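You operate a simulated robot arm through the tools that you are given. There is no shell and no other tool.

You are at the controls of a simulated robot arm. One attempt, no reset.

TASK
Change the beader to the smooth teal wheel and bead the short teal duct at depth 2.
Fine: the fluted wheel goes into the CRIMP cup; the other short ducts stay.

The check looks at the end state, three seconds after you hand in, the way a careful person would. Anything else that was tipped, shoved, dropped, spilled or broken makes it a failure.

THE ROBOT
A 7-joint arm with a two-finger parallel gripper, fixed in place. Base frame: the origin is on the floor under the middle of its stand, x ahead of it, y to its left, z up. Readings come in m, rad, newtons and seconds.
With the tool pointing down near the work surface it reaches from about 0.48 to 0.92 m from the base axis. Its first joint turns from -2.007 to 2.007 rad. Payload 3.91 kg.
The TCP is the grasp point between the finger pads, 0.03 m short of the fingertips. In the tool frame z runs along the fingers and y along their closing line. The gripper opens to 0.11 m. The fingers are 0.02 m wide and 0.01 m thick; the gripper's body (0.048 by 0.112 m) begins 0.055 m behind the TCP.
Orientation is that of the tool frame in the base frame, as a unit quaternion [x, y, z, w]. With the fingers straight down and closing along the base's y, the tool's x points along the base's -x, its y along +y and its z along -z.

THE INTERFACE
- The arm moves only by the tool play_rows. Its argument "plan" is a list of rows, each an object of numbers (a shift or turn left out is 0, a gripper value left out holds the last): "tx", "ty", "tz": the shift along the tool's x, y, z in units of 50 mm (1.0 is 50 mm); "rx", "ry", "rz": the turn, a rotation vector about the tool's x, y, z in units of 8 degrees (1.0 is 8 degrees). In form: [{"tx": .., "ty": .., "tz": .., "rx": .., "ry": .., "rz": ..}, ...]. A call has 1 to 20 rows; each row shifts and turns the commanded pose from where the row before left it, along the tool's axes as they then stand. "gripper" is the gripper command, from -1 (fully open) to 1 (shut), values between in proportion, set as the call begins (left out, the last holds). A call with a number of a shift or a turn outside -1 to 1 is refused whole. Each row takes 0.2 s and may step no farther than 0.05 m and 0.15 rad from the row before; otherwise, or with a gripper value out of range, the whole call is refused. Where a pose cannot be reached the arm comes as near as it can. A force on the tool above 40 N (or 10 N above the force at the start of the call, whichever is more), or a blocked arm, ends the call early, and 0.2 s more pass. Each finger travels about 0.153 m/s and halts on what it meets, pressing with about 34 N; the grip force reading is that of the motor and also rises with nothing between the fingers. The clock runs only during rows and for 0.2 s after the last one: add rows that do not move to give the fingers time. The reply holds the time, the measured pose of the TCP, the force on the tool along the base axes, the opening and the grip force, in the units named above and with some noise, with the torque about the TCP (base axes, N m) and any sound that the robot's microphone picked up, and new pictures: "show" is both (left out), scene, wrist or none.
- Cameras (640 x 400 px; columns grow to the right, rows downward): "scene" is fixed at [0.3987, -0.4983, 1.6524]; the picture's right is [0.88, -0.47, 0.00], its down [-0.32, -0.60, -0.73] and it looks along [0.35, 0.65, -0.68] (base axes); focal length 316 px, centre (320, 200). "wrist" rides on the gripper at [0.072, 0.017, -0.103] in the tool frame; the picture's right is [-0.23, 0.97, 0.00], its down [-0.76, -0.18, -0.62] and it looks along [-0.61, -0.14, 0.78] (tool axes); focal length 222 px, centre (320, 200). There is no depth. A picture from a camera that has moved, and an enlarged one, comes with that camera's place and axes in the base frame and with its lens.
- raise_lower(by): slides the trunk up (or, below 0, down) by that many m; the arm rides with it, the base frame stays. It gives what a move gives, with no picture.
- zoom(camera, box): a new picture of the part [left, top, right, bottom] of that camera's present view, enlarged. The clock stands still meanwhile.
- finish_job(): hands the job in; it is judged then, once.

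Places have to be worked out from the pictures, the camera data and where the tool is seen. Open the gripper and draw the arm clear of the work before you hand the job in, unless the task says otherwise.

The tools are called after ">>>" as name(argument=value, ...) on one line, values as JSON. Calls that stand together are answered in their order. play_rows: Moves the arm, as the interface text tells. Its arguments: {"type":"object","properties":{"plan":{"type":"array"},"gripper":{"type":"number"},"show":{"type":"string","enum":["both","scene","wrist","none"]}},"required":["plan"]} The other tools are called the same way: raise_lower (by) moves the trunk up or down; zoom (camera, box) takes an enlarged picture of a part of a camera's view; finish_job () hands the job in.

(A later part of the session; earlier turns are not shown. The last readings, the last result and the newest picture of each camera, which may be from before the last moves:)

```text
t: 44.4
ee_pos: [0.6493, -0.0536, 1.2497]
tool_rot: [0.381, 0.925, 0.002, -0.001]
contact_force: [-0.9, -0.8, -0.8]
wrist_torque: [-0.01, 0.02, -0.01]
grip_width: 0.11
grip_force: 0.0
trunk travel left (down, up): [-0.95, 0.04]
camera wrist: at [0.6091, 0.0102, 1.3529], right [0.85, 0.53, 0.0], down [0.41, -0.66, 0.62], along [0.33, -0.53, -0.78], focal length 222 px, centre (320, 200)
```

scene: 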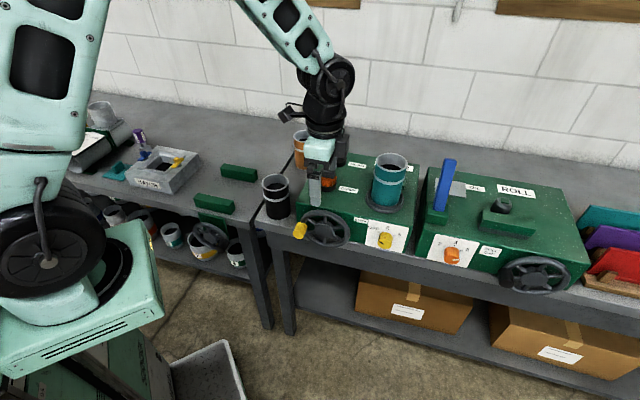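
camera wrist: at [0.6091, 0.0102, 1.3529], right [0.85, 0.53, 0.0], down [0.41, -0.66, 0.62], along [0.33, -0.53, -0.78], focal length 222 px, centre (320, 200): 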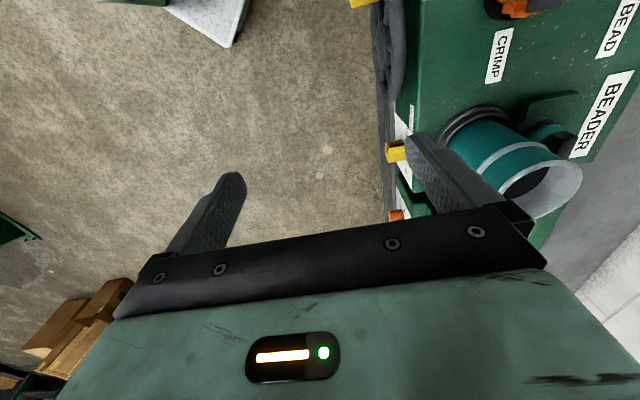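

>>> zoom(camera="wrist", box=[340, 0, 480, 130])

>>> zoom(camera="wrist", box=[350, 100, 450, 230])

```text
3.08 times, centred on (410, 65) of wrist
camera zoom: at [0.6091, 0.0102, 1.3529], right [0.85, 0.53, 0.0], down [0.41, -0.66, 0.62], along [0.33, -0.53, -0.78], focal length 684 px, centre (43, 615)
```

zoom: 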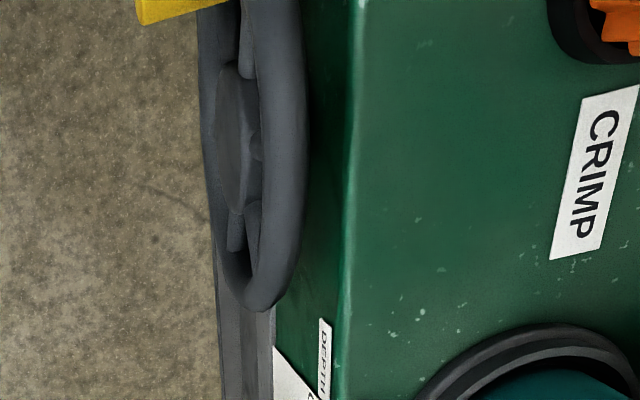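

```text
3.08 times, centred on (400, 165) of wrist
camera zoom: at [0.6091, 0.0102, 1.3529], right [0.85, 0.53, 0.0], down [0.41, -0.66, 0.62], along [0.33, -0.53, -0.78], focal length 684 px, centre (74, 308)
```

zoom: 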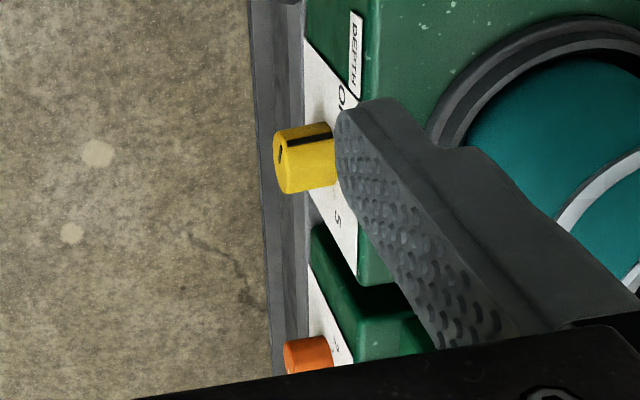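

Triangulation puts the knob face at about (0.823, -0.087, 0.968), the hand wheel hub at about (0.698, 0.031, 0.976), and the crank handle at 9 o'clock with a radius of about 0.065. I'll rotate the tool to horizontal, pointing at the front face.

>>> play_rows(plan=[{"rx": -0.9375}, {"rx": -0.9375}, {"rx": -0.9375}, {"rx": -0.9375}, {"rx": -0.9375}, {"rx": -0.9375}, {"rx": -0.9375}, {"rx": -0.9375}, {"rx": -0.9375}, {"rx": -0.9375}, {"rx": -0.9375}, {"rx": -0.9375}, {}], show="both")

```text
t: 47.1
ee_pos: [0.6501, -0.0523, 1.2473]
tool_rot: [0.27, 0.653, 0.655, 0.27]
contact_force: [-0.8, 0.2, 0.4]
wrist_torque: [0.01, 0.04, 0.03]
grip_width: 0.11
grip_force: 0.1
trunk travel left (down, up): [-0.95, 0.04]
camera wrist: at [0.5256, -0.0728, 1.2656], right [0.16, -0.16, 0.97], down [0.1, -0.98, -0.18], along [0.98, 0.13, -0.14], focal length 222 px, centre (320, 200)
```

scene: 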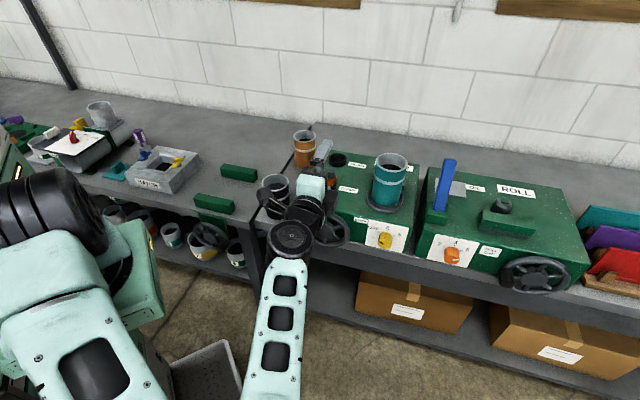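
wrist: 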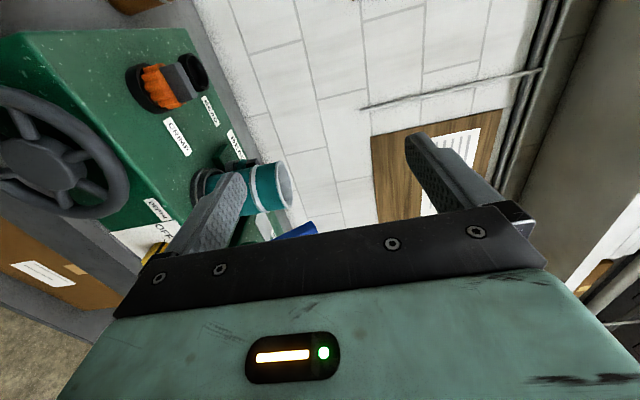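

The tool is level: z along the face normal, closing line vertical. I'll slide right to line up with the knob, then lower using the trunk.

>>> play_rows(plan=[{"tx": -0.735}, {"tx": -0.735}, {"tx": -0.735}, {"tx": -0.735}, {}], gripper=-0.2, show="none")

>>> raise_lower(by=-0.22)

>>> play_rows(plan=[{}], show="both")

```text
t: 48.4
ee_pos: [0.7559, -0.1541, 1.2487]
tool_rot: [0.269, 0.654, 0.654, 0.27]
contact_force: [0.2, -0.3, -0.4]
wrist_torque: [0.0, 0.02, 0.02]
grip_width: 0.0658
grip_force: 0.2
trunk travel left (down, up): [-0.95, 0.04]
```

```text
t: 50.7
ee_pos: [0.7556, -0.156, 1.0286]
tool_rot: [0.27, 0.654, 0.653, 0.269]
contact_force: [0.7, 0.0, 0.1]
wrist_torque: [0.02, -0.02, -0.02]
grip_width: 0.0656
grip_force: 0.0
trunk travel left (down, up): [-0.73, 0.26]
```

```text
t: 51.1
ee_pos: [0.7551, -0.1533, 1.027]
tool_rot: [0.269, 0.654, 0.653, 0.27]
contact_force: [-0.2, 0.1, 0.7]
wrist_torque: [0.01, 0.02, 0.0]
grip_width: 0.0658
grip_force: 0.0
trunk travel left (down, up): [-0.73, 0.26]
camera wrist: at [0.631, -0.1759, 1.0458], right [0.16, -0.16, 0.97], down [0.1, -0.98, -0.18], along [0.98, 0.13, -0.14], focal length 222 px, centre (320, 200)
```

scene: 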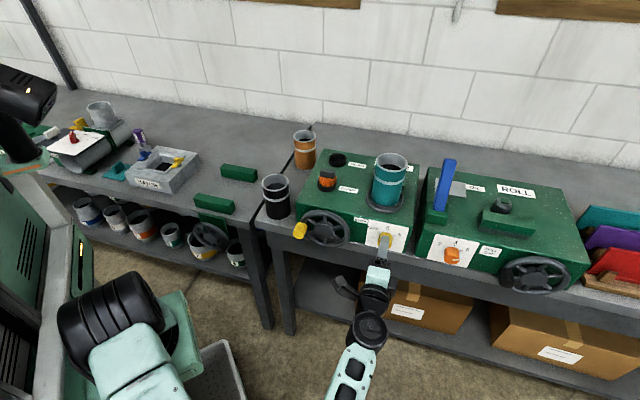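
wrist: 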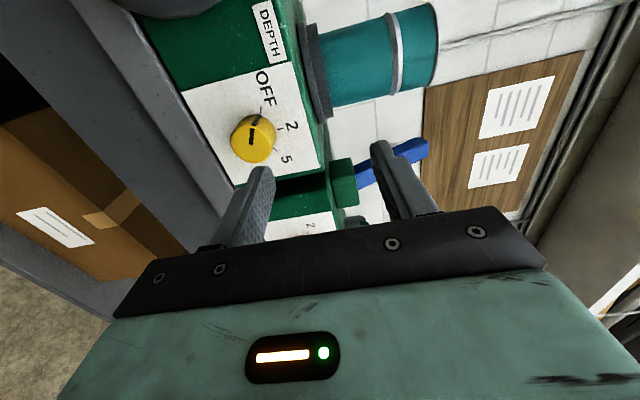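

>>> zoom(camera="wrist", box=[160, 40, 360, 220])

```text
2.22 times, centred on (260, 130) of wrist
camera zoom: at [0.631, -0.1759, 1.0458], right [0.16, -0.16, 0.97], down [0.1, -0.98, -0.18], along [0.98, 0.13, -0.14], focal length 494 px, centre (453, 356)
```

zoom: 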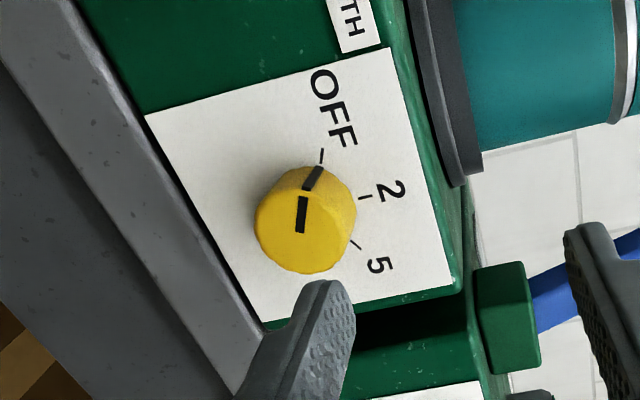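

The knob face centre resolves to about (0.823, -0.087, 0.964), with the mark at -61° and the "2" tick straight up. I'll lower to knob height, move closer, and check alignment.

>>> play_rows(plan=[{"ty": -0.64}, {"ty": -0.64}, {"tz": 0.4}, {"tz": 0.3}, {}], show="both")

>>> zoom(camera="wrist", box=[200, 60, 440, 240])

>>> zoom(camera="scene", box=[340, 190, 440, 290])

```text
t: 52.3
ee_pos: [0.7824, -0.13, 0.9655]
tool_rot: [0.269, 0.653, 0.654, 0.27]
contact_force: [-0.1, 0.0, 0.3]
wrist_torque: [-0.03, 0.01, 0.0]
grip_width: 0.0663
grip_force: 0.1
trunk travel left (down, up): [-0.73, 0.26]
camera wrist: at [0.657, -0.1509, 0.9821], right [0.16, -0.16, 0.97], down [0.1, -0.98, -0.18], along [0.98, 0.13, -0.14], focal length 222 px, centre (320, 200)
```

scene: 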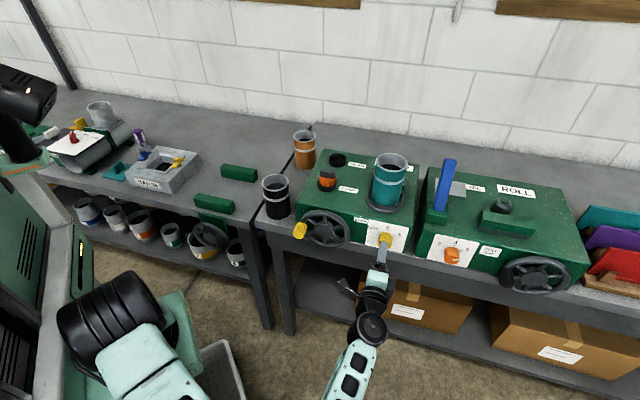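
wrist: 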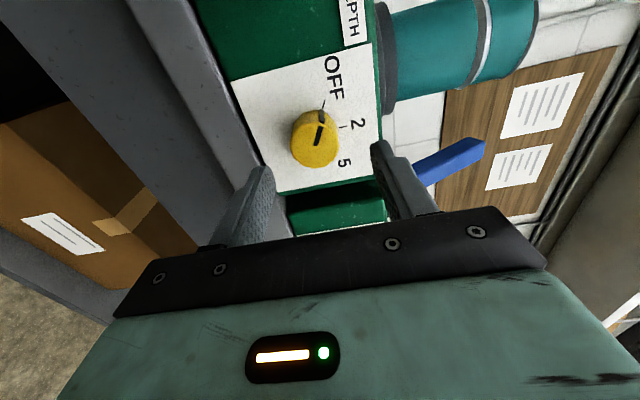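

```text
2.22 times, centred on (320, 150) of wrist
camera zoom: at [0.657, -0.1509, 0.9821], right [0.16, -0.16, 0.97], down [0.1, -0.98, -0.18], along [0.98, 0.13, -0.14], focal length 494 px, centre (320, 311)
```

zoom: 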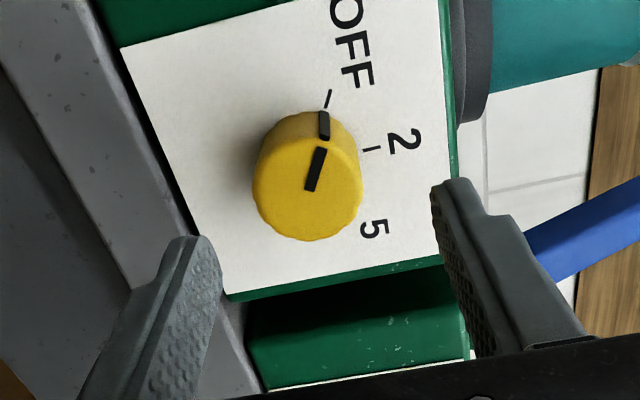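

```text
4.00 times, centred on (390, 240) of scene
camera zoom: at [0.3987, -0.4983, 1.6524], right [0.88, -0.47, 0.0], down [-0.32, -0.6, -0.73], along [0.35, 0.65, -0.68], focal length 1266 px, centre (40, 40)
```

zoom: 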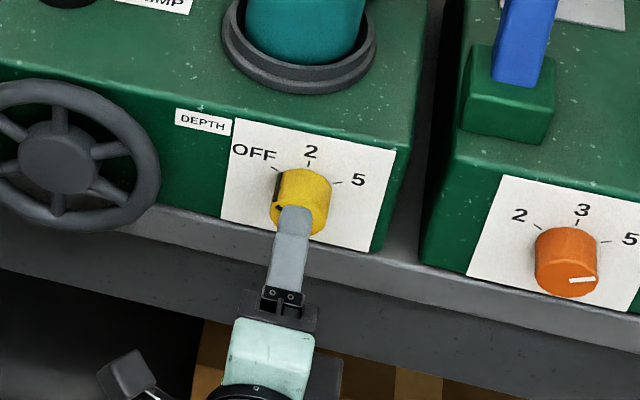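

Alignment is close: the knob is about 3 mm below tool centre and 2 mm toward +x_t. I'll correct that and advance so the fingers straddle the knob.

>>> play_rows(plan=[{"tx": 0.036, "ty": -0.06}, {"tz": 0.5}, {"tz": 0.5}, {}], show="both")

>>> zoom(camera="wrist", box=[200, 60, 440, 240])

>>> zoom(camera="scene", box=[340, 190, 440, 290])

```text
t: 53.3
ee_pos: [0.8151, -0.0924, 0.9615]
tool_rot: [0.269, 0.654, 0.654, 0.269]
contact_force: [-0.3, -0.3, -0.2]
wrist_torque: [-0.01, 0.0, 0.01]
grip_width: 0.0659
grip_force: 0.1
trunk travel left (down, up): [-0.73, 0.26]
camera wrist: at [0.6905, -0.1142, 0.9789], right [0.16, -0.16, 0.97], down [0.1, -0.98, -0.18], along [0.98, 0.13, -0.14], focal length 222 px, centre (320, 200)
```

scene: 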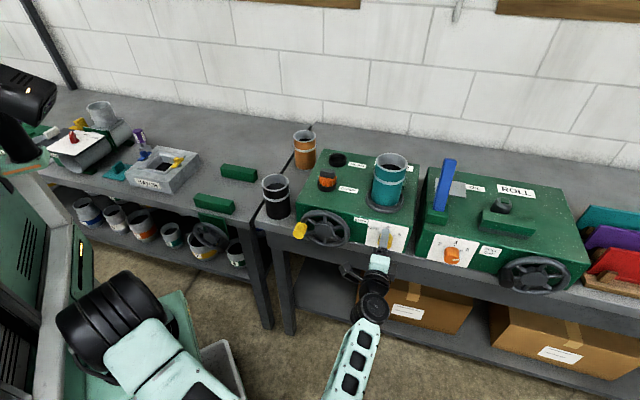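
wrist: 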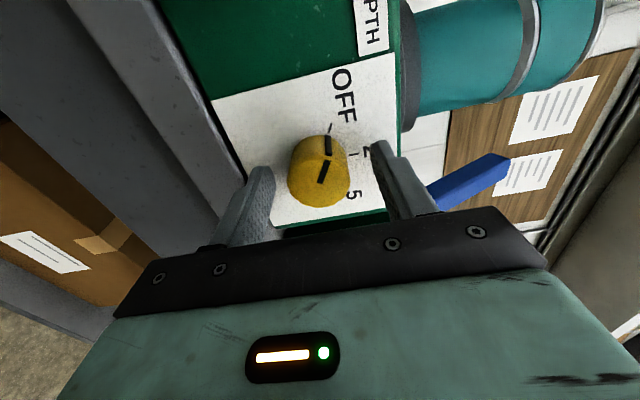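

```text
2.22 times, centred on (320, 150) of wrist
camera zoom: at [0.6905, -0.1142, 0.9789], right [0.16, -0.16, 0.97], down [0.1, -0.98, -0.18], along [0.98, 0.13, -0.14], focal length 494 px, centre (320, 311)
```

zoom: 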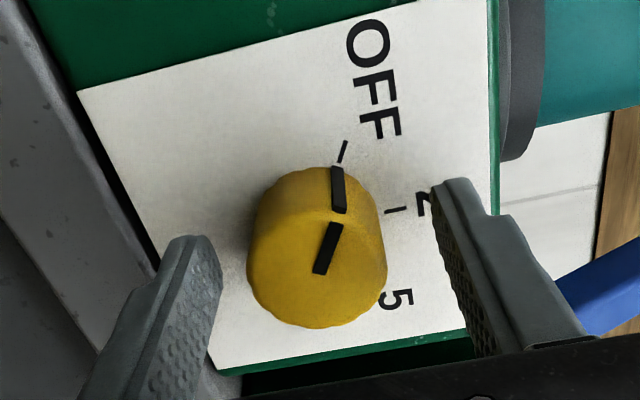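

```text
4.00 times, centred on (390, 240) of scene
camera zoom: at [0.3987, -0.4983, 1.6524], right [0.88, -0.47, 0.0], down [-0.32, -0.6, -0.73], along [0.35, 0.65, -0.68], focal length 1266 px, centre (40, 40)
```

zoom: 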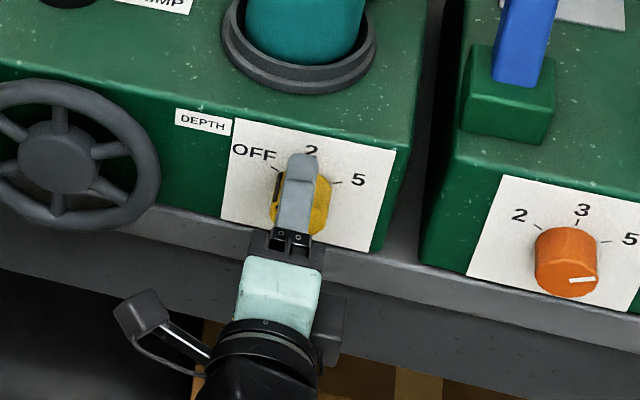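

Fingers straddle the knob and are well aligned. I'll make a 1.5 mm correction, then close on it.

>>> play_rows(plan=[{"tx": 0.03}, {}], show="none")

>>> play_rows(plan=[{}, {}, {}], gripper=1.0, show="wrist")

>>> zoom(camera="wrist", box=[200, 60, 440, 240])

```text
t: 53.9
ee_pos: [0.8135, -0.0921, 0.9625]
tool_rot: [0.27, 0.654, 0.654, 0.27]
contact_force: [1.0, -0.7, 0.0]
wrist_torque: [0.0, 0.01, -0.01]
grip_width: 0.0663
grip_force: 0.0
trunk travel left (down, up): [-0.73, 0.26]
```

```text
t: 54.7
ee_pos: [0.8143, -0.0919, 0.9599]
tool_rot: [0.271, 0.654, 0.654, 0.268]
contact_force: [-6.3, 0.0, -19.5]
wrist_torque: [-0.31, 0.58, -0.25]
grip_width: 0.0392
grip_force: 45.1
trunk travel left (down, up): [-0.73, 0.26]
camera wrist: at [0.6894, -0.1136, 0.9777], right [0.16, -0.16, 0.97], down [0.1, -0.98, -0.18], along [0.98, 0.13, -0.14], focal length 222 px, centre (320, 200)
```

wrist: 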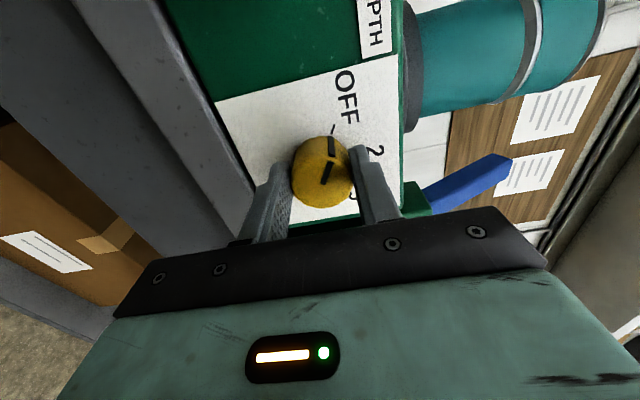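

```text
2.22 times, centred on (320, 150) of wrist
camera zoom: at [0.6894, -0.1136, 0.9777], right [0.16, -0.16, 0.97], down [0.1, -0.98, -0.18], along [0.98, 0.13, -0.14], focal length 494 px, centre (320, 311)
```

zoom: 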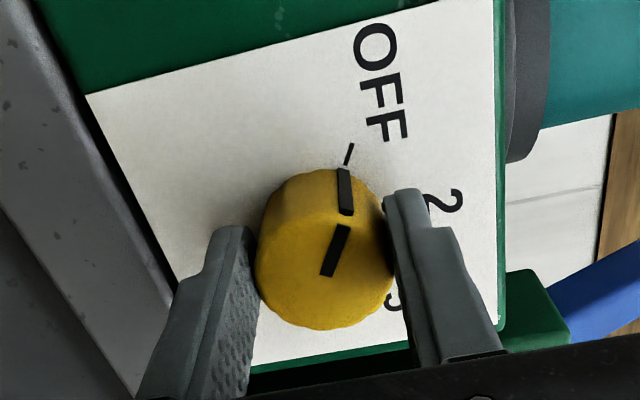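

Gripped at 0.039, but a -19 N vertical reaction shows the knob is about 2 mm below my centre. I'll shift down to relieve it before turning.

>>> play_rows(plan=[{"ty": -0.045}, {}], show="none")

```text
t: 55.3
ee_pos: [0.8132, -0.0922, 0.9593]
tool_rot: [0.269, 0.653, 0.654, 0.27]
contact_force: [0.7, -0.2, -8.3]
wrist_torque: [-0.01, 0.34, 0.11]
grip_width: 0.0389
grip_force: 45.3
trunk travel left (down, up): [-0.73, 0.26]
```

>>> play_rows(plan=[{"ty": -0.03}, {"rz": 0.5}, {"rz": 0.75}, {"rz": 0.75}, {}], show="wrist")

>>> zoom(camera="wrist", box=[200, 60, 440, 240])

```text
t: 56.5
ee_pos: [0.8129, -0.0918, 0.9612]
tool_rot: [0.357, 0.609, 0.685, 0.178]
contact_force: [27.7, 3.7, 25.1]
wrist_torque: [0.28, -0.46, 0.07]
grip_width: 0.0387
grip_force: 44.8
trunk travel left (down, up): [-0.73, 0.26]
camera wrist: at [0.6945, -0.1189, 0.9972], right [0.34, -0.35, 0.87], down [0.05, -0.92, -0.38], along [0.94, 0.17, -0.3], focal length 222 px, centre (320, 200)
```

wrist: 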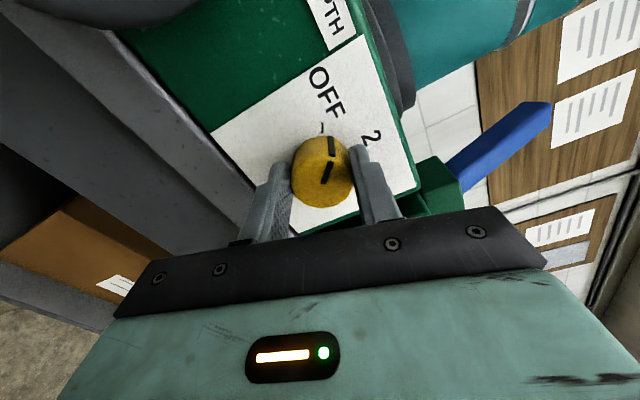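

```text
2.22 times, centred on (320, 150) of wrist
camera zoom: at [0.6945, -0.1189, 0.9972], right [0.34, -0.35, 0.87], down [0.05, -0.92, -0.38], along [0.94, 0.17, -0.3], focal length 494 px, centre (320, 311)
```

zoom: 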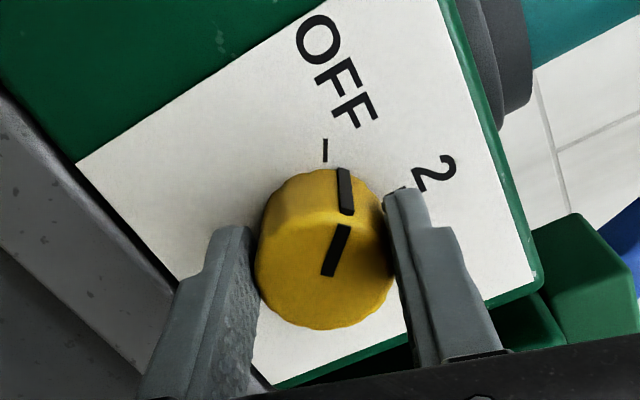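

The knob turns with the gripper, but side forces built up (up 25 N, along the face normal 22 N). I'll relieve them with small shifts in the force direction.

>>> play_rows(plan=[{"tx": -0.01, "ty": 0.03, "tz": 0.02}, {}], show="none")

```text
t: 57.1
ee_pos: [0.8142, -0.0912, 0.9604]
tool_rot: [0.357, 0.609, 0.686, 0.177]
contact_force: [15.0, 2.7, 21.9]
wrist_torque: [0.31, -0.47, -0.61]
grip_width: 0.0389
grip_force: 45.4
trunk travel left (down, up): [-0.73, 0.26]
```

>>> play_rows(plan=[{"ty": 0.06, "tz": 0.01}, {}], show="none")

```text
t: 57.7
ee_pos: [0.8143, -0.0913, 0.9616]
tool_rot: [0.357, 0.61, 0.685, 0.175]
contact_force: [-5.5, -2.2, 6.6]
wrist_torque: [0.28, -0.32, 0.1]
grip_width: 0.0388
grip_force: 44.4
trunk travel left (down, up): [-0.73, 0.26]
```

Forces are now small. I'll continue turning clockwise another 16° and recheck.

>>> play_rows(plan=[{"rz": 0.7}, {"rz": 0.7}, {"rz": 0.6}, {}], show="none")

```text
t: 58.7
ee_pos: [0.814, -0.0933, 0.9614]
tool_rot: [0.439, 0.554, 0.703, 0.078]
contact_force: [-15.3, -6.0, 7.2]
wrist_torque: [0.21, -0.25, 0.23]
grip_width: 0.0388
grip_force: 44.5
trunk travel left (down, up): [-0.73, 0.26]
```

>>> play_rows(plan=[{"tz": -0.015}, {"rz": 0.7}, {"rz": 0.7}, {"rz": 0.6}, {}], show="wrist")

>>> zoom(camera="wrist", box=[200, 60, 440, 240])

```text
t: 59.9
ee_pos: [0.8145, -0.0934, 0.9633]
tool_rot: [0.512, 0.487, 0.708, -0.019]
contact_force: [2.8, -2.2, 14.0]
wrist_torque: [0.38, -0.44, -0.03]
grip_width: 0.0388
grip_force: 45.2
trunk travel left (down, up): [-0.73, 0.26]
camera wrist: at [0.7161, -0.1405, 1.0289], right [0.62, -0.62, 0.48], down [-0.17, -0.71, -0.69], along [0.77, 0.34, -0.54], focal length 222 px, centre (320, 200)
```

wrist: 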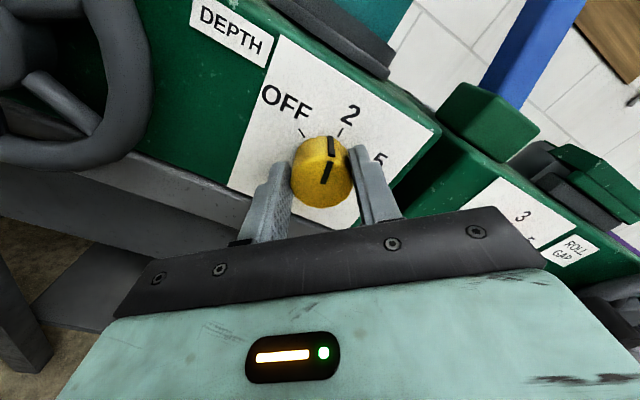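

```text
2.22 times, centred on (320, 150) of wrist
camera zoom: at [0.7161, -0.1405, 1.0289], right [0.62, -0.62, 0.48], down [-0.17, -0.71, -0.69], along [0.77, 0.34, -0.54], focal length 494 px, centre (320, 311)
```

zoom: 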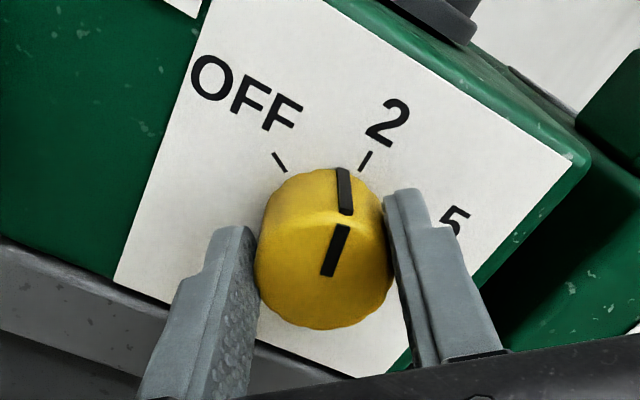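

The mark is about 12° short of "2". I'll turn the remaining 1.5 units.

>>> play_rows(plan=[{"ty": 0.02}, {"rz": 0.75}, {"rz": 0.75}, {}], show="wrist")

>>> zoom(camera="wrist", box=[200, 60, 440, 240])

```text
t: 60.9
ee_pos: [0.8162, -0.094, 0.9641]
tool_rot: [0.559, 0.432, 0.701, -0.094]
contact_force: [9.9, -1.7, 16.5]
wrist_torque: [0.45, -0.54, -0.17]
grip_width: 0.0389
grip_force: 45.1
trunk travel left (down, up): [-0.73, 0.26]
camera wrist: at [0.7269, -0.1513, 1.0355], right [0.68, -0.68, 0.29], down [-0.28, -0.6, -0.75], along [0.68, 0.43, -0.59], focal length 222 px, centre (320, 200)
```

wrist: 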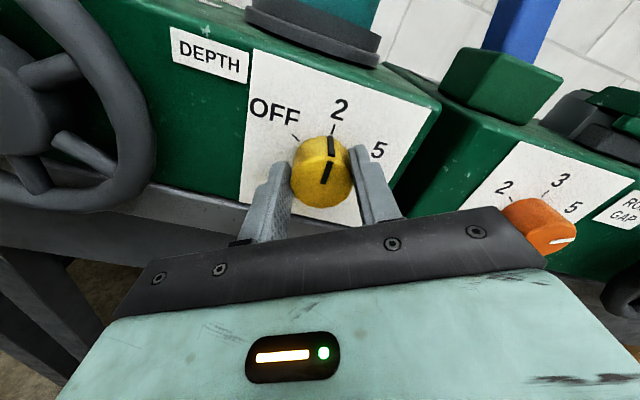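

```text
2.22 times, centred on (320, 150) of wrist
camera zoom: at [0.7269, -0.1513, 1.0355], right [0.68, -0.68, 0.29], down [-0.28, -0.6, -0.75], along [0.68, 0.43, -0.59], focal length 494 px, centre (320, 311)
```

zoom: 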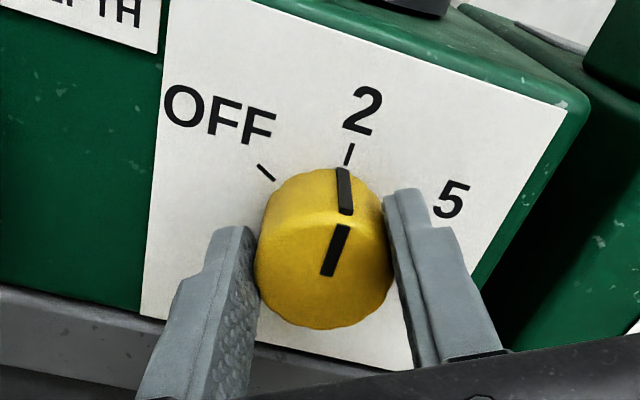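

The mark now points at "2" (within about 2°, and the tool has turned exactly 60°). I'll release and back straight off along the knob axis.

>>> play_rows(plan=[{}, {}], gripper=-0.2, show="none")

>>> play_rows(plan=[{"tz": -0.5}, {"tz": -0.8}, {"tz": -0.8}, {}], show="both")

>>> zoom(camera="scene", box=[280, 190, 420, 270])

>>> zoom(camera="wrist", box=[200, 20, 440, 200])

```text
t: 61.5
ee_pos: [0.8156, -0.0919, 0.962]
tool_rot: [0.56, 0.431, 0.701, -0.093]
contact_force: [1.0, -0.2, -0.3]
wrist_torque: [-0.01, 0.02, 0.01]
grip_width: 0.066
grip_force: 0.0
trunk travel left (down, up): [-0.73, 0.26]
```

```text
t: 62.5
ee_pos: [0.7408, -0.1678, 0.9645]
tool_rot: [0.56, 0.431, 0.701, -0.094]
contact_force: [-0.7, -0.3, 0.0]
wrist_torque: [0.0, 0.01, -0.03]
grip_width: 0.066
grip_force: 0.1
trunk travel left (down, up): [-0.73, 0.26]
camera wrist: at [0.6525, -0.2251, 1.0352], right [0.68, -0.67, 0.29], down [-0.28, -0.6, -0.75], along [0.68, 0.43, -0.6], focal length 222 px, centre (320, 200)
```

scene: 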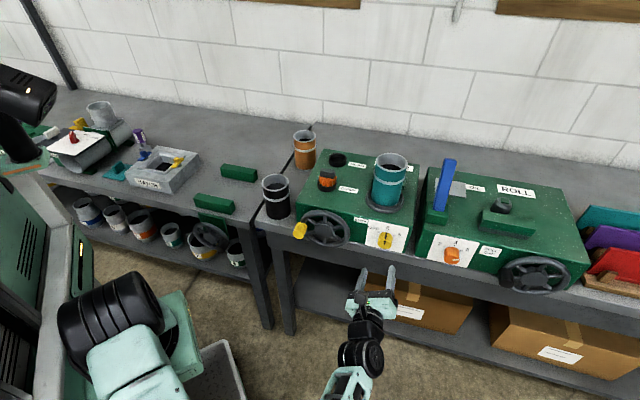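
wrist: 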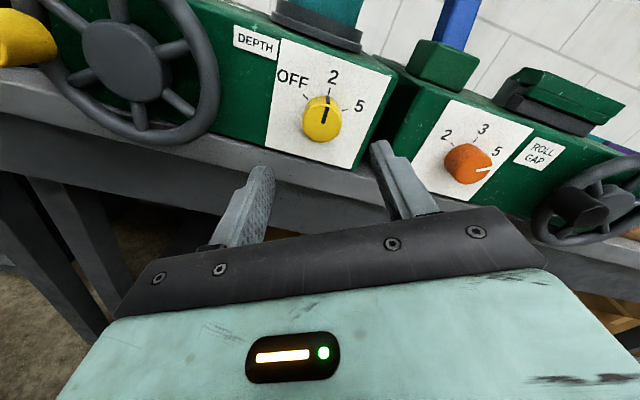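

```text
4.57 times, centred on (350, 230) of scene
camera zoom: at [0.3987, -0.4983, 1.6524], right [0.88, -0.47, 0.0], down [-0.32, -0.6, -0.73], along [0.35, 0.65, -0.68], focal length 1447 px, centre (183, 63)
```

zoom: 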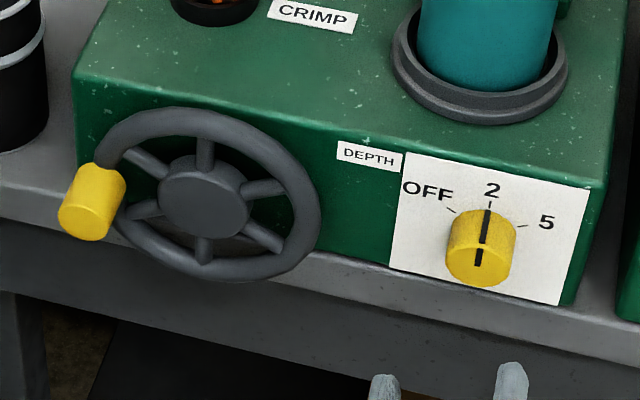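

```text
2.22 times, centred on (320, 110) of wrist
camera zoom: at [0.6525, -0.2251, 1.0352], right [0.68, -0.67, 0.29], down [-0.28, -0.6, -0.75], along [0.68, 0.43, -0.6], focal length 494 px, centre (320, 400)
```

zoom: 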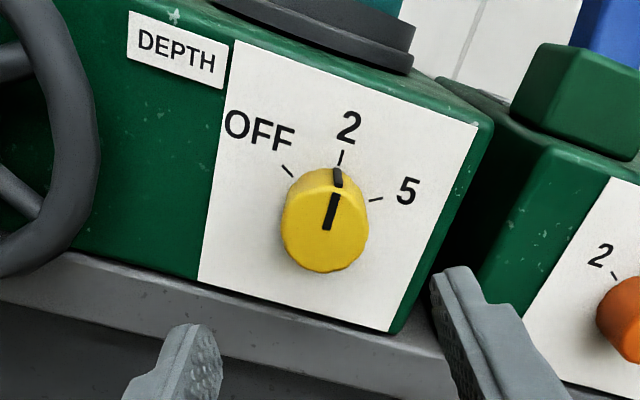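

The knob reads "2". Next is the crank: I'll roll the tool another 30° so it closes horizontally, slide left in front of the yellow handle, staying clear, and look.

>>> play_rows(plan=[{"rz": 0.9375}, {"rz": 0.9375}, {"rz": 0.9375}, {"rz": 0.9375}, {"ty": -0.94, "tz": -0.2}, {"ty": -0.94}, {"ty": -0.94}, {"ty": -0.94}, {"ty": -0.94}, {}], show="both")

>>> zoom(camera="wrist", box=[200, 20, 440, 200])

```text
t: 64.5
ee_pos: [0.5721, -0.0493, 0.9409]
tool_rot: [0.679, 0.336, 0.616, -0.214]
contact_force: [0.0, -0.6, 0.5]
wrist_torque: [-0.01, -0.01, -0.03]
grip_width: 0.0659
grip_force: 0.1
trunk travel left (down, up): [-0.73, 0.26]
stopped in row 10: the arm was blocked; the commanded pose is now the measured one
camera wrist: at [0.5131, -0.1195, 1.0292], right [0.7, -0.71, -0.1], down [-0.57, -0.46, -0.68], along [0.43, 0.53, -0.73], focal length 222 px, centre (320, 200)
```

scene: 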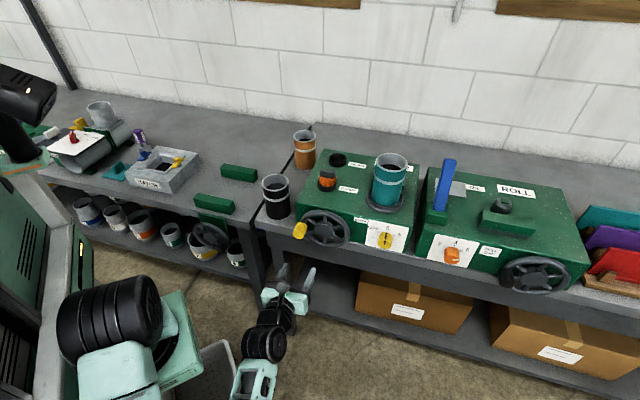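
wrist: 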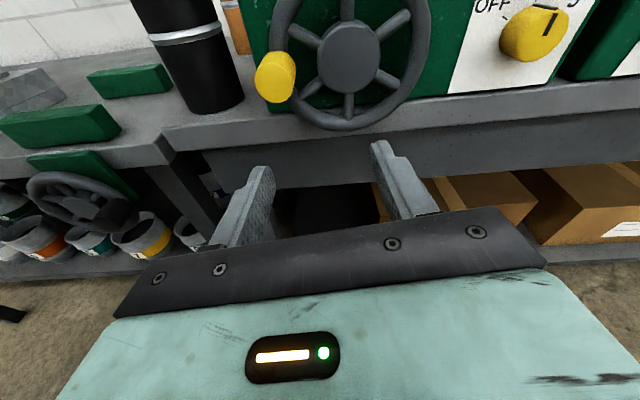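

```text
2.22 times, centred on (320, 110) of wrist
camera zoom: at [0.5131, -0.1195, 1.0292], right [0.7, -0.71, -0.1], down [-0.57, -0.46, -0.68], along [0.43, 0.53, -0.73], focal length 494 px, centre (320, 400)
```

zoom: 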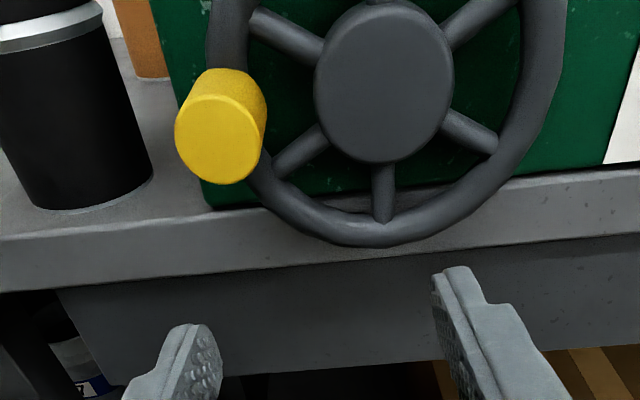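

The arm hit a fold limit while moving horizontally this close to the base, and nothing was touched. For the crank I'll pitch the tool 45° down toward the machine, closing along the machine width. That puts the wrist up and clear, and keeps the fingers off the bench edge.

>>> play_rows(plan=[{"rx": 0.0458, "ry": -0.911, "rz": 0.1787}, {"rx": 0.0458, "ry": -0.911, "rz": 0.1787}, {"rx": 0.0458, "ry": -0.911, "rz": 0.1787}, {"rx": 0.0458, "ry": -0.911, "rz": 0.1787}, {"rx": 0.0458, "ry": -0.911, "rz": 0.1787}, {}], show="both")

```text
t: 65.9
ee_pos: [0.5922, -0.0552, 0.929]
tool_rot: [0.853, 0.353, 0.355, -0.147]
contact_force: [0.0, 0.9, -0.4]
wrist_torque: [0.01, 0.01, 0.0]
grip_width: 0.0661
grip_force: 0.0
out of reach, approached as far as the arm can: row 1, 2, 3
trunk travel left (down, up): [-0.73, 0.26]
camera wrist: at [0.5893, -0.0822, 1.0531], right [0.57, -0.8, -0.16], down [-0.82, -0.57, -0.1], along [-0.01, 0.19, -0.98], focal length 222 px, centre (320, 200)
```

scene: 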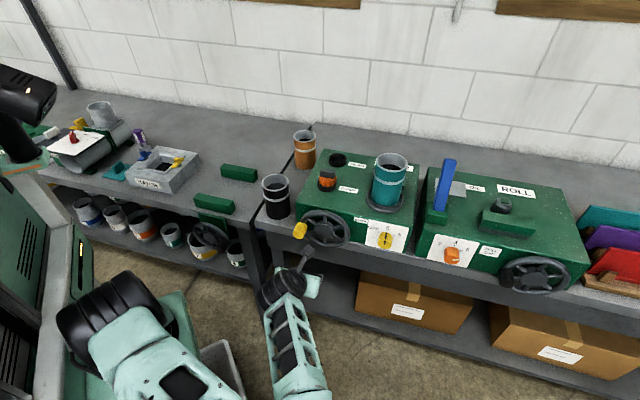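
wrist: 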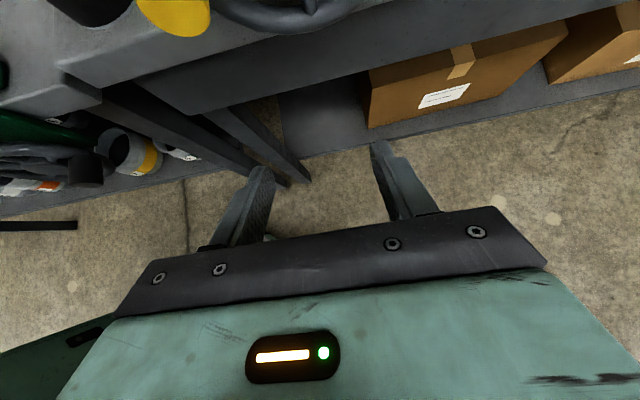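

The orientation is now the intended 45° pitch. I'll rise and move in front of the handle to view it from above.

>>> play_rows(plan=[{"tx": 0.7, "tz": -0.7}, {"tx": 0.7, "tz": -0.5}, {"tx": 0.5, "ty": -0.5, "tz": 0.1}, {"tx": 0.2, "ty": -0.6, "tz": 0.2}, {}], show="both")

```text
t: 67.1
ee_pos: [0.6029, 0.016, 1.0363]
tool_rot: [0.853, 0.353, 0.354, -0.148]
contact_force: [-0.3, 0.4, -0.4]
wrist_torque: [0.05, 0.0, 0.03]
grip_width: 0.0659
grip_force: 0.1
out of reach, approached as far as the arm can: row 1, 4
trunk travel left (down, up): [-0.73, 0.26]
camera wrist: at [0.598, -0.0111, 1.1597], right [0.57, -0.8, -0.16], down [-0.82, -0.57, -0.1], along [-0.01, 0.19, -0.98], focal length 222 px, centre (320, 200)
```

scene: 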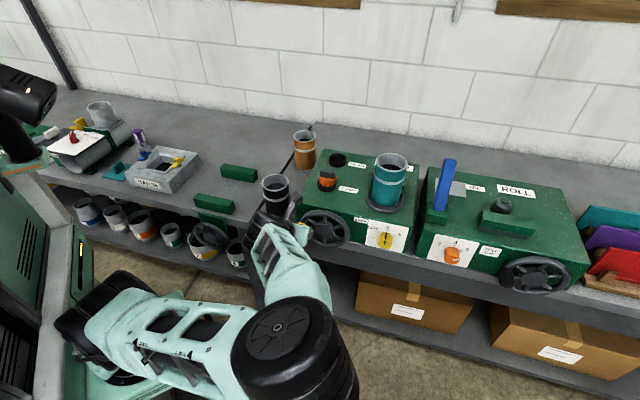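
wrist: 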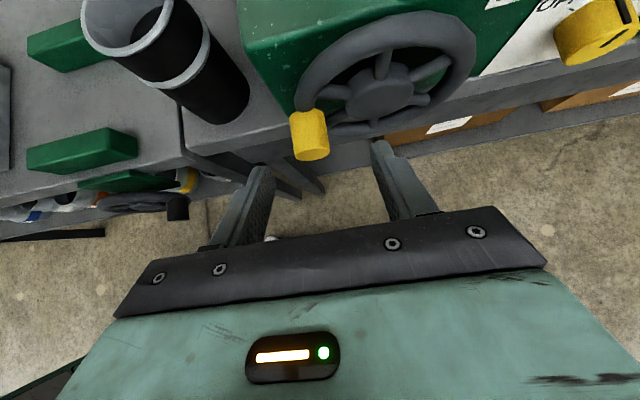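

>>> zoom(camera="wrist", box=[230, 0, 500, 200])

```text
2.00 times, centred on (365, 100) of wrist
camera zoom: at [0.598, -0.0111, 1.1597], right [0.57, -0.8, -0.16], down [-0.82, -0.57, -0.1], along [-0.01, 0.19, -0.98], focal length 444 px, centre (230, 400)
```

zoom: 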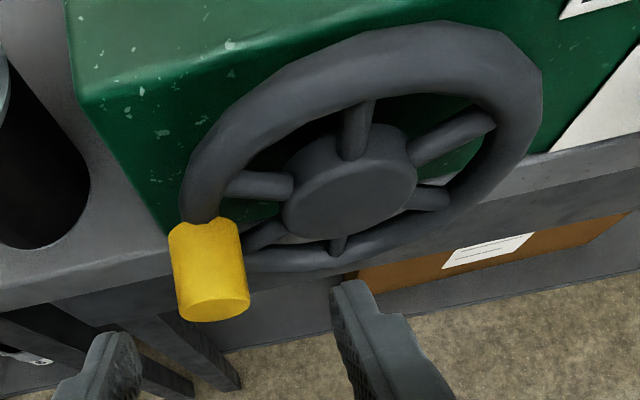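

The handle resolves to e_d 0.482 to 0.516, about 31 mm diameter, on a circle of about 66 mm radius about the hub at (0.698, 0.033, 0.97). I'll check the bench edge clearance under the wheel.

>>> zoom(camera="wrist", box=[260, 60, 420, 170])

>>> zoom(camera="scene", box=[240, 190, 400, 290])

```text
3.64 times, centred on (340, 115) of wrist
camera zoom: at [0.598, -0.0111, 1.1597], right [0.57, -0.8, -0.16], down [-0.82, -0.57, -0.1], along [-0.01, 0.19, -0.98], focal length 808 px, centre (247, 509)
```

zoom: 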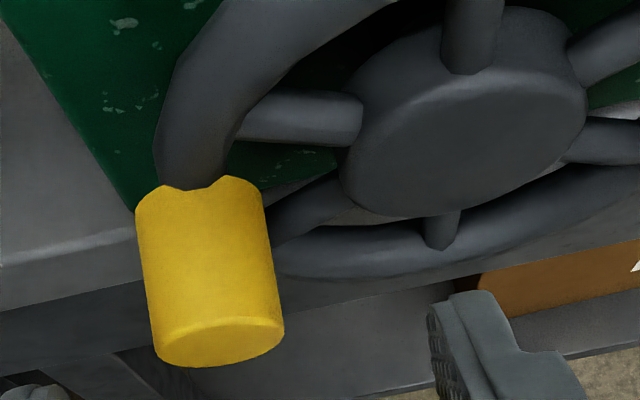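

```text
4.00 times, centred on (320, 240) of scene
camera zoom: at [0.3987, -0.4983, 1.6524], right [0.88, -0.47, 0.0], down [-0.32, -0.6, -0.73], along [0.35, 0.65, -0.68], focal length 1266 px, centre (320, 40)
```

zoom: 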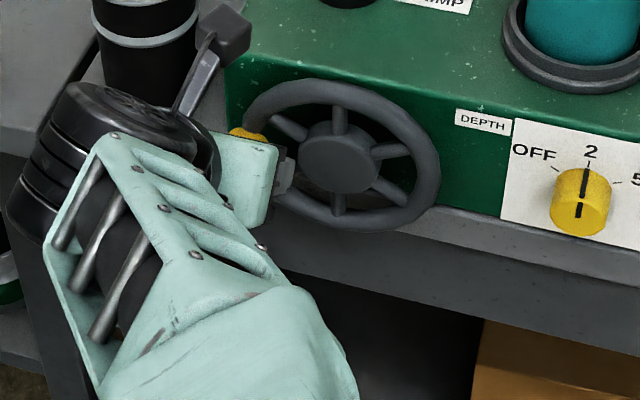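

The bench edge lies behind the wheel plane (e_d about 0.545), so the fingers stay clear all the way around. I'll approach the handle diagonally with the fingers straddling it, pausing partway.

>>> play_rows(plan=[{"tx": -0.18, "ty": -0.2}, {"tz": 0.5}, {"tz": 0.5}, {}], show="both")

>>> zoom(camera="wrist", box=[220, 40, 460, 220])

```text
t: 68.1
ee_pos: [0.6268, 0.0442, 0.9928]
tool_rot: [0.854, 0.353, 0.354, -0.147]
contact_force: [-0.5, 0.5, 0.8]
wrist_torque: [-0.02, -0.03, -0.01]
grip_width: 0.0663
grip_force: 0.1
out of reach, approached as far as the arm can: row 1
trunk travel left (down, up): [-0.73, 0.26]
camera wrist: at [0.6232, 0.0169, 1.1178], right [0.57, -0.8, -0.16], down [-0.82, -0.57, -0.1], along [-0.01, 0.19, -0.98], focal length 222 px, centre (320, 200)
```

scene: 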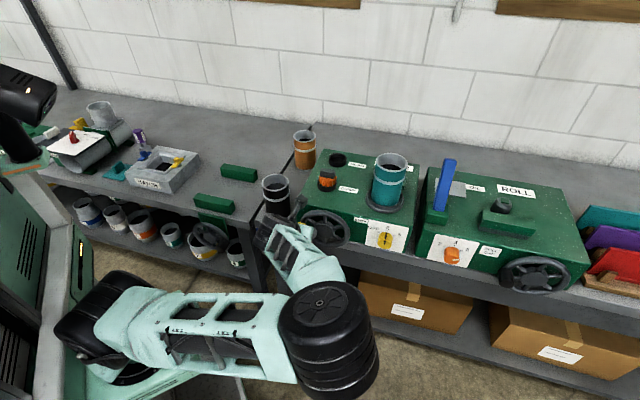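
wrist: 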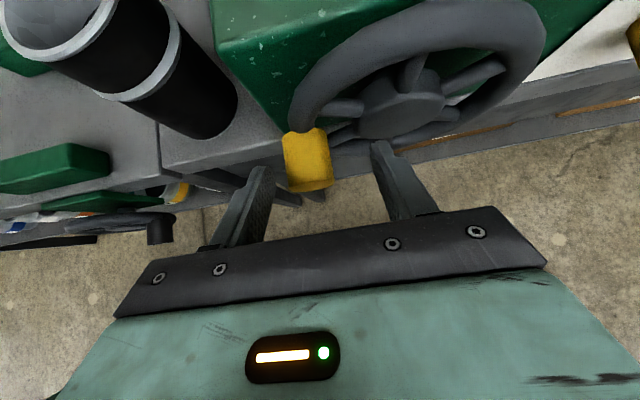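

```text
2.22 times, centred on (340, 130) of wrist
camera zoom: at [0.6232, 0.0169, 1.1178], right [0.57, -0.8, -0.16], down [-0.82, -0.57, -0.1], along [-0.01, 0.19, -0.98], focal length 494 px, centre (276, 356)
```

zoom: 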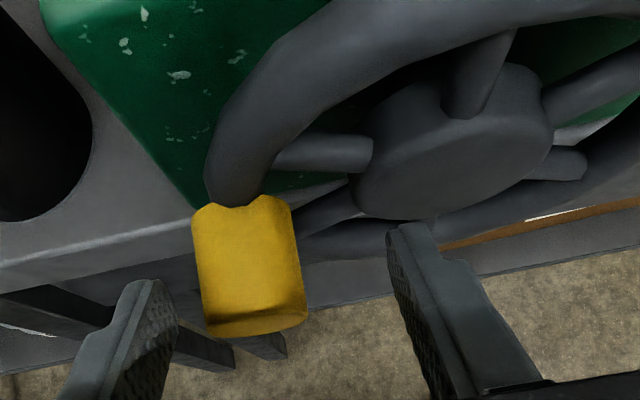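

The arm is near its fold limit on this side. Lowering the trunk will open the elbow, so I'll back off diagonally, rise, and lower the trunk in steps.

>>> play_rows(plan=[{"tz": -0.8}, {"tx": 0.7, "tz": -0.7}, {"tx": 0.7, "tz": -0.7}, {"tx": 0.3, "tz": -0.3}, {}], show="none")

>>> raise_lower(by=-0.12)

>>> play_rows(plan=[{"tx": 0.7, "tz": -0.7}, {"tx": 0.7, "tz": -0.7}, {}], show="none")

>>> raise_lower(by=-0.1)

>>> play_rows(plan=[{}], show="both")

```text
t: 69.3
ee_pos: [0.6053, 0.0231, 1.1409]
tool_rot: [0.854, 0.353, 0.354, -0.147]
contact_force: [-0.2, -0.7, 0.4]
wrist_torque: [0.0, 0.02, 0.0]
grip_width: 0.066
grip_force: 0.1
trunk travel left (down, up): [-0.73, 0.26]
```

```text
t: 70.8
ee_pos: [0.6066, 0.0227, 1.0213]
tool_rot: [0.853, 0.353, 0.355, -0.147]
contact_force: [-0.6, 0.4, -0.4]
wrist_torque: [-0.03, -0.02, 0.01]
grip_width: 0.0658
grip_force: 0.2
trunk travel left (down, up): [-0.61, 0.38]
```

```text
t: 71.6
ee_pos: [0.6054, 0.0227, 1.1226]
tool_rot: [0.853, 0.353, 0.354, -0.148]
contact_force: [0.7, 0.2, 0.3]
wrist_torque: [-0.02, -0.02, -0.01]
grip_width: 0.066
grip_force: 0.0
trunk travel left (down, up): [-0.61, 0.38]
```

```text
t: 72.9
ee_pos: [0.606, 0.0229, 1.0209]
tool_rot: [0.853, 0.353, 0.354, -0.148]
contact_force: [-0.5, 0.1, 0.1]
wrist_torque: [0.01, -0.01, -0.01]
grip_width: 0.0658
grip_force: 0.1
trunk travel left (down, up): [-0.51, 0.48]
```

```text
t: 73.3
ee_pos: [0.6059, 0.0222, 1.0217]
tool_rot: [0.853, 0.353, 0.354, -0.148]
contact_force: [-0.5, -0.1, 0.6]
wrist_torque: [-0.03, 0.02, 0.02]
grip_width: 0.0662
grip_force: 0.0
trunk travel left (down, up): [-0.51, 0.48]
camera wrist: at [0.6019, -0.0048, 1.1463], right [0.57, -0.8, -0.16], down [-0.82, -0.57, -0.1], along [-0.01, 0.19, -0.98], focal length 222 px, centre (320, 200)
```

scene: 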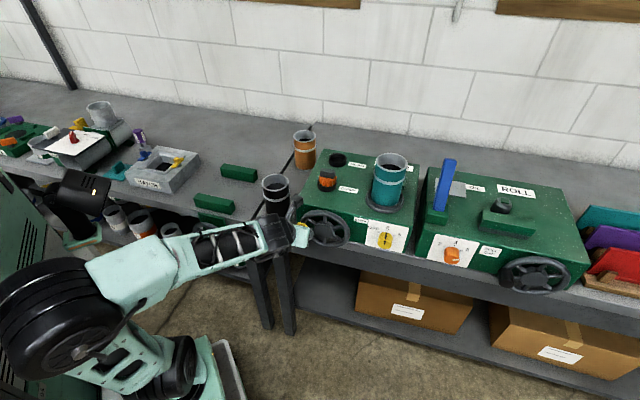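
wrist: 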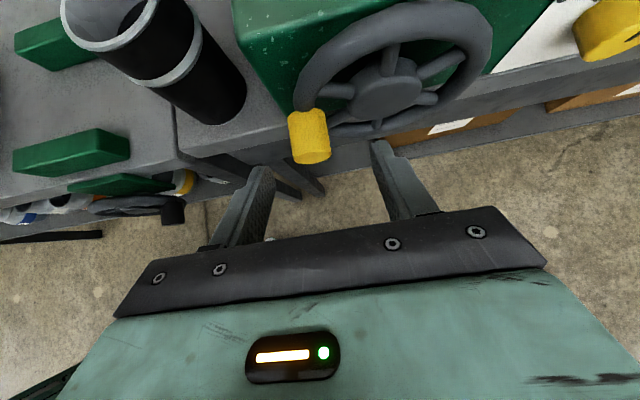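

The posture is now much more open. I'll zoom in on the handle to refine its position before gripping.

>>> zoom(camera="wrist", box=[220, 40, 460, 220])

>>> zoom(camera="scene", box=[250, 180, 410, 280])

```text
2.22 times, centred on (340, 130) of wrist
camera zoom: at [0.6019, -0.0048, 1.1463], right [0.57, -0.8, -0.16], down [-0.82, -0.57, -0.1], along [-0.01, 0.19, -0.98], focal length 494 px, centre (276, 356)
```

zoom: 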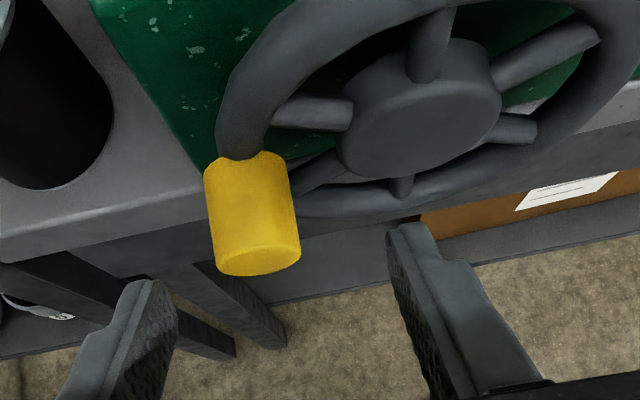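

```text
4.00 times, centred on (330, 230) of scene
camera zoom: at [0.3987, -0.4983, 1.6524], right [0.88, -0.47, 0.0], down [-0.32, -0.6, -0.73], along [0.35, 0.65, -0.68], focal length 1266 px, centre (280, 80)
```

zoom: 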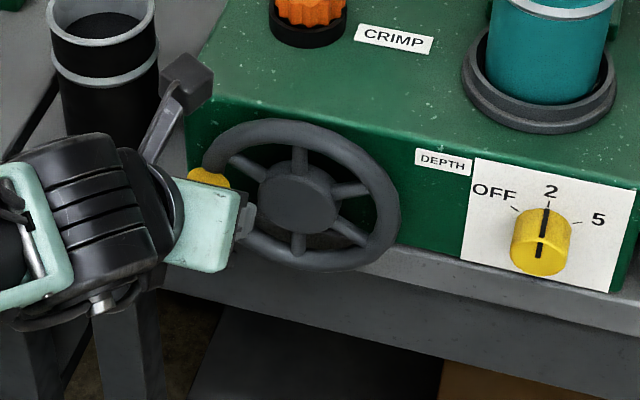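

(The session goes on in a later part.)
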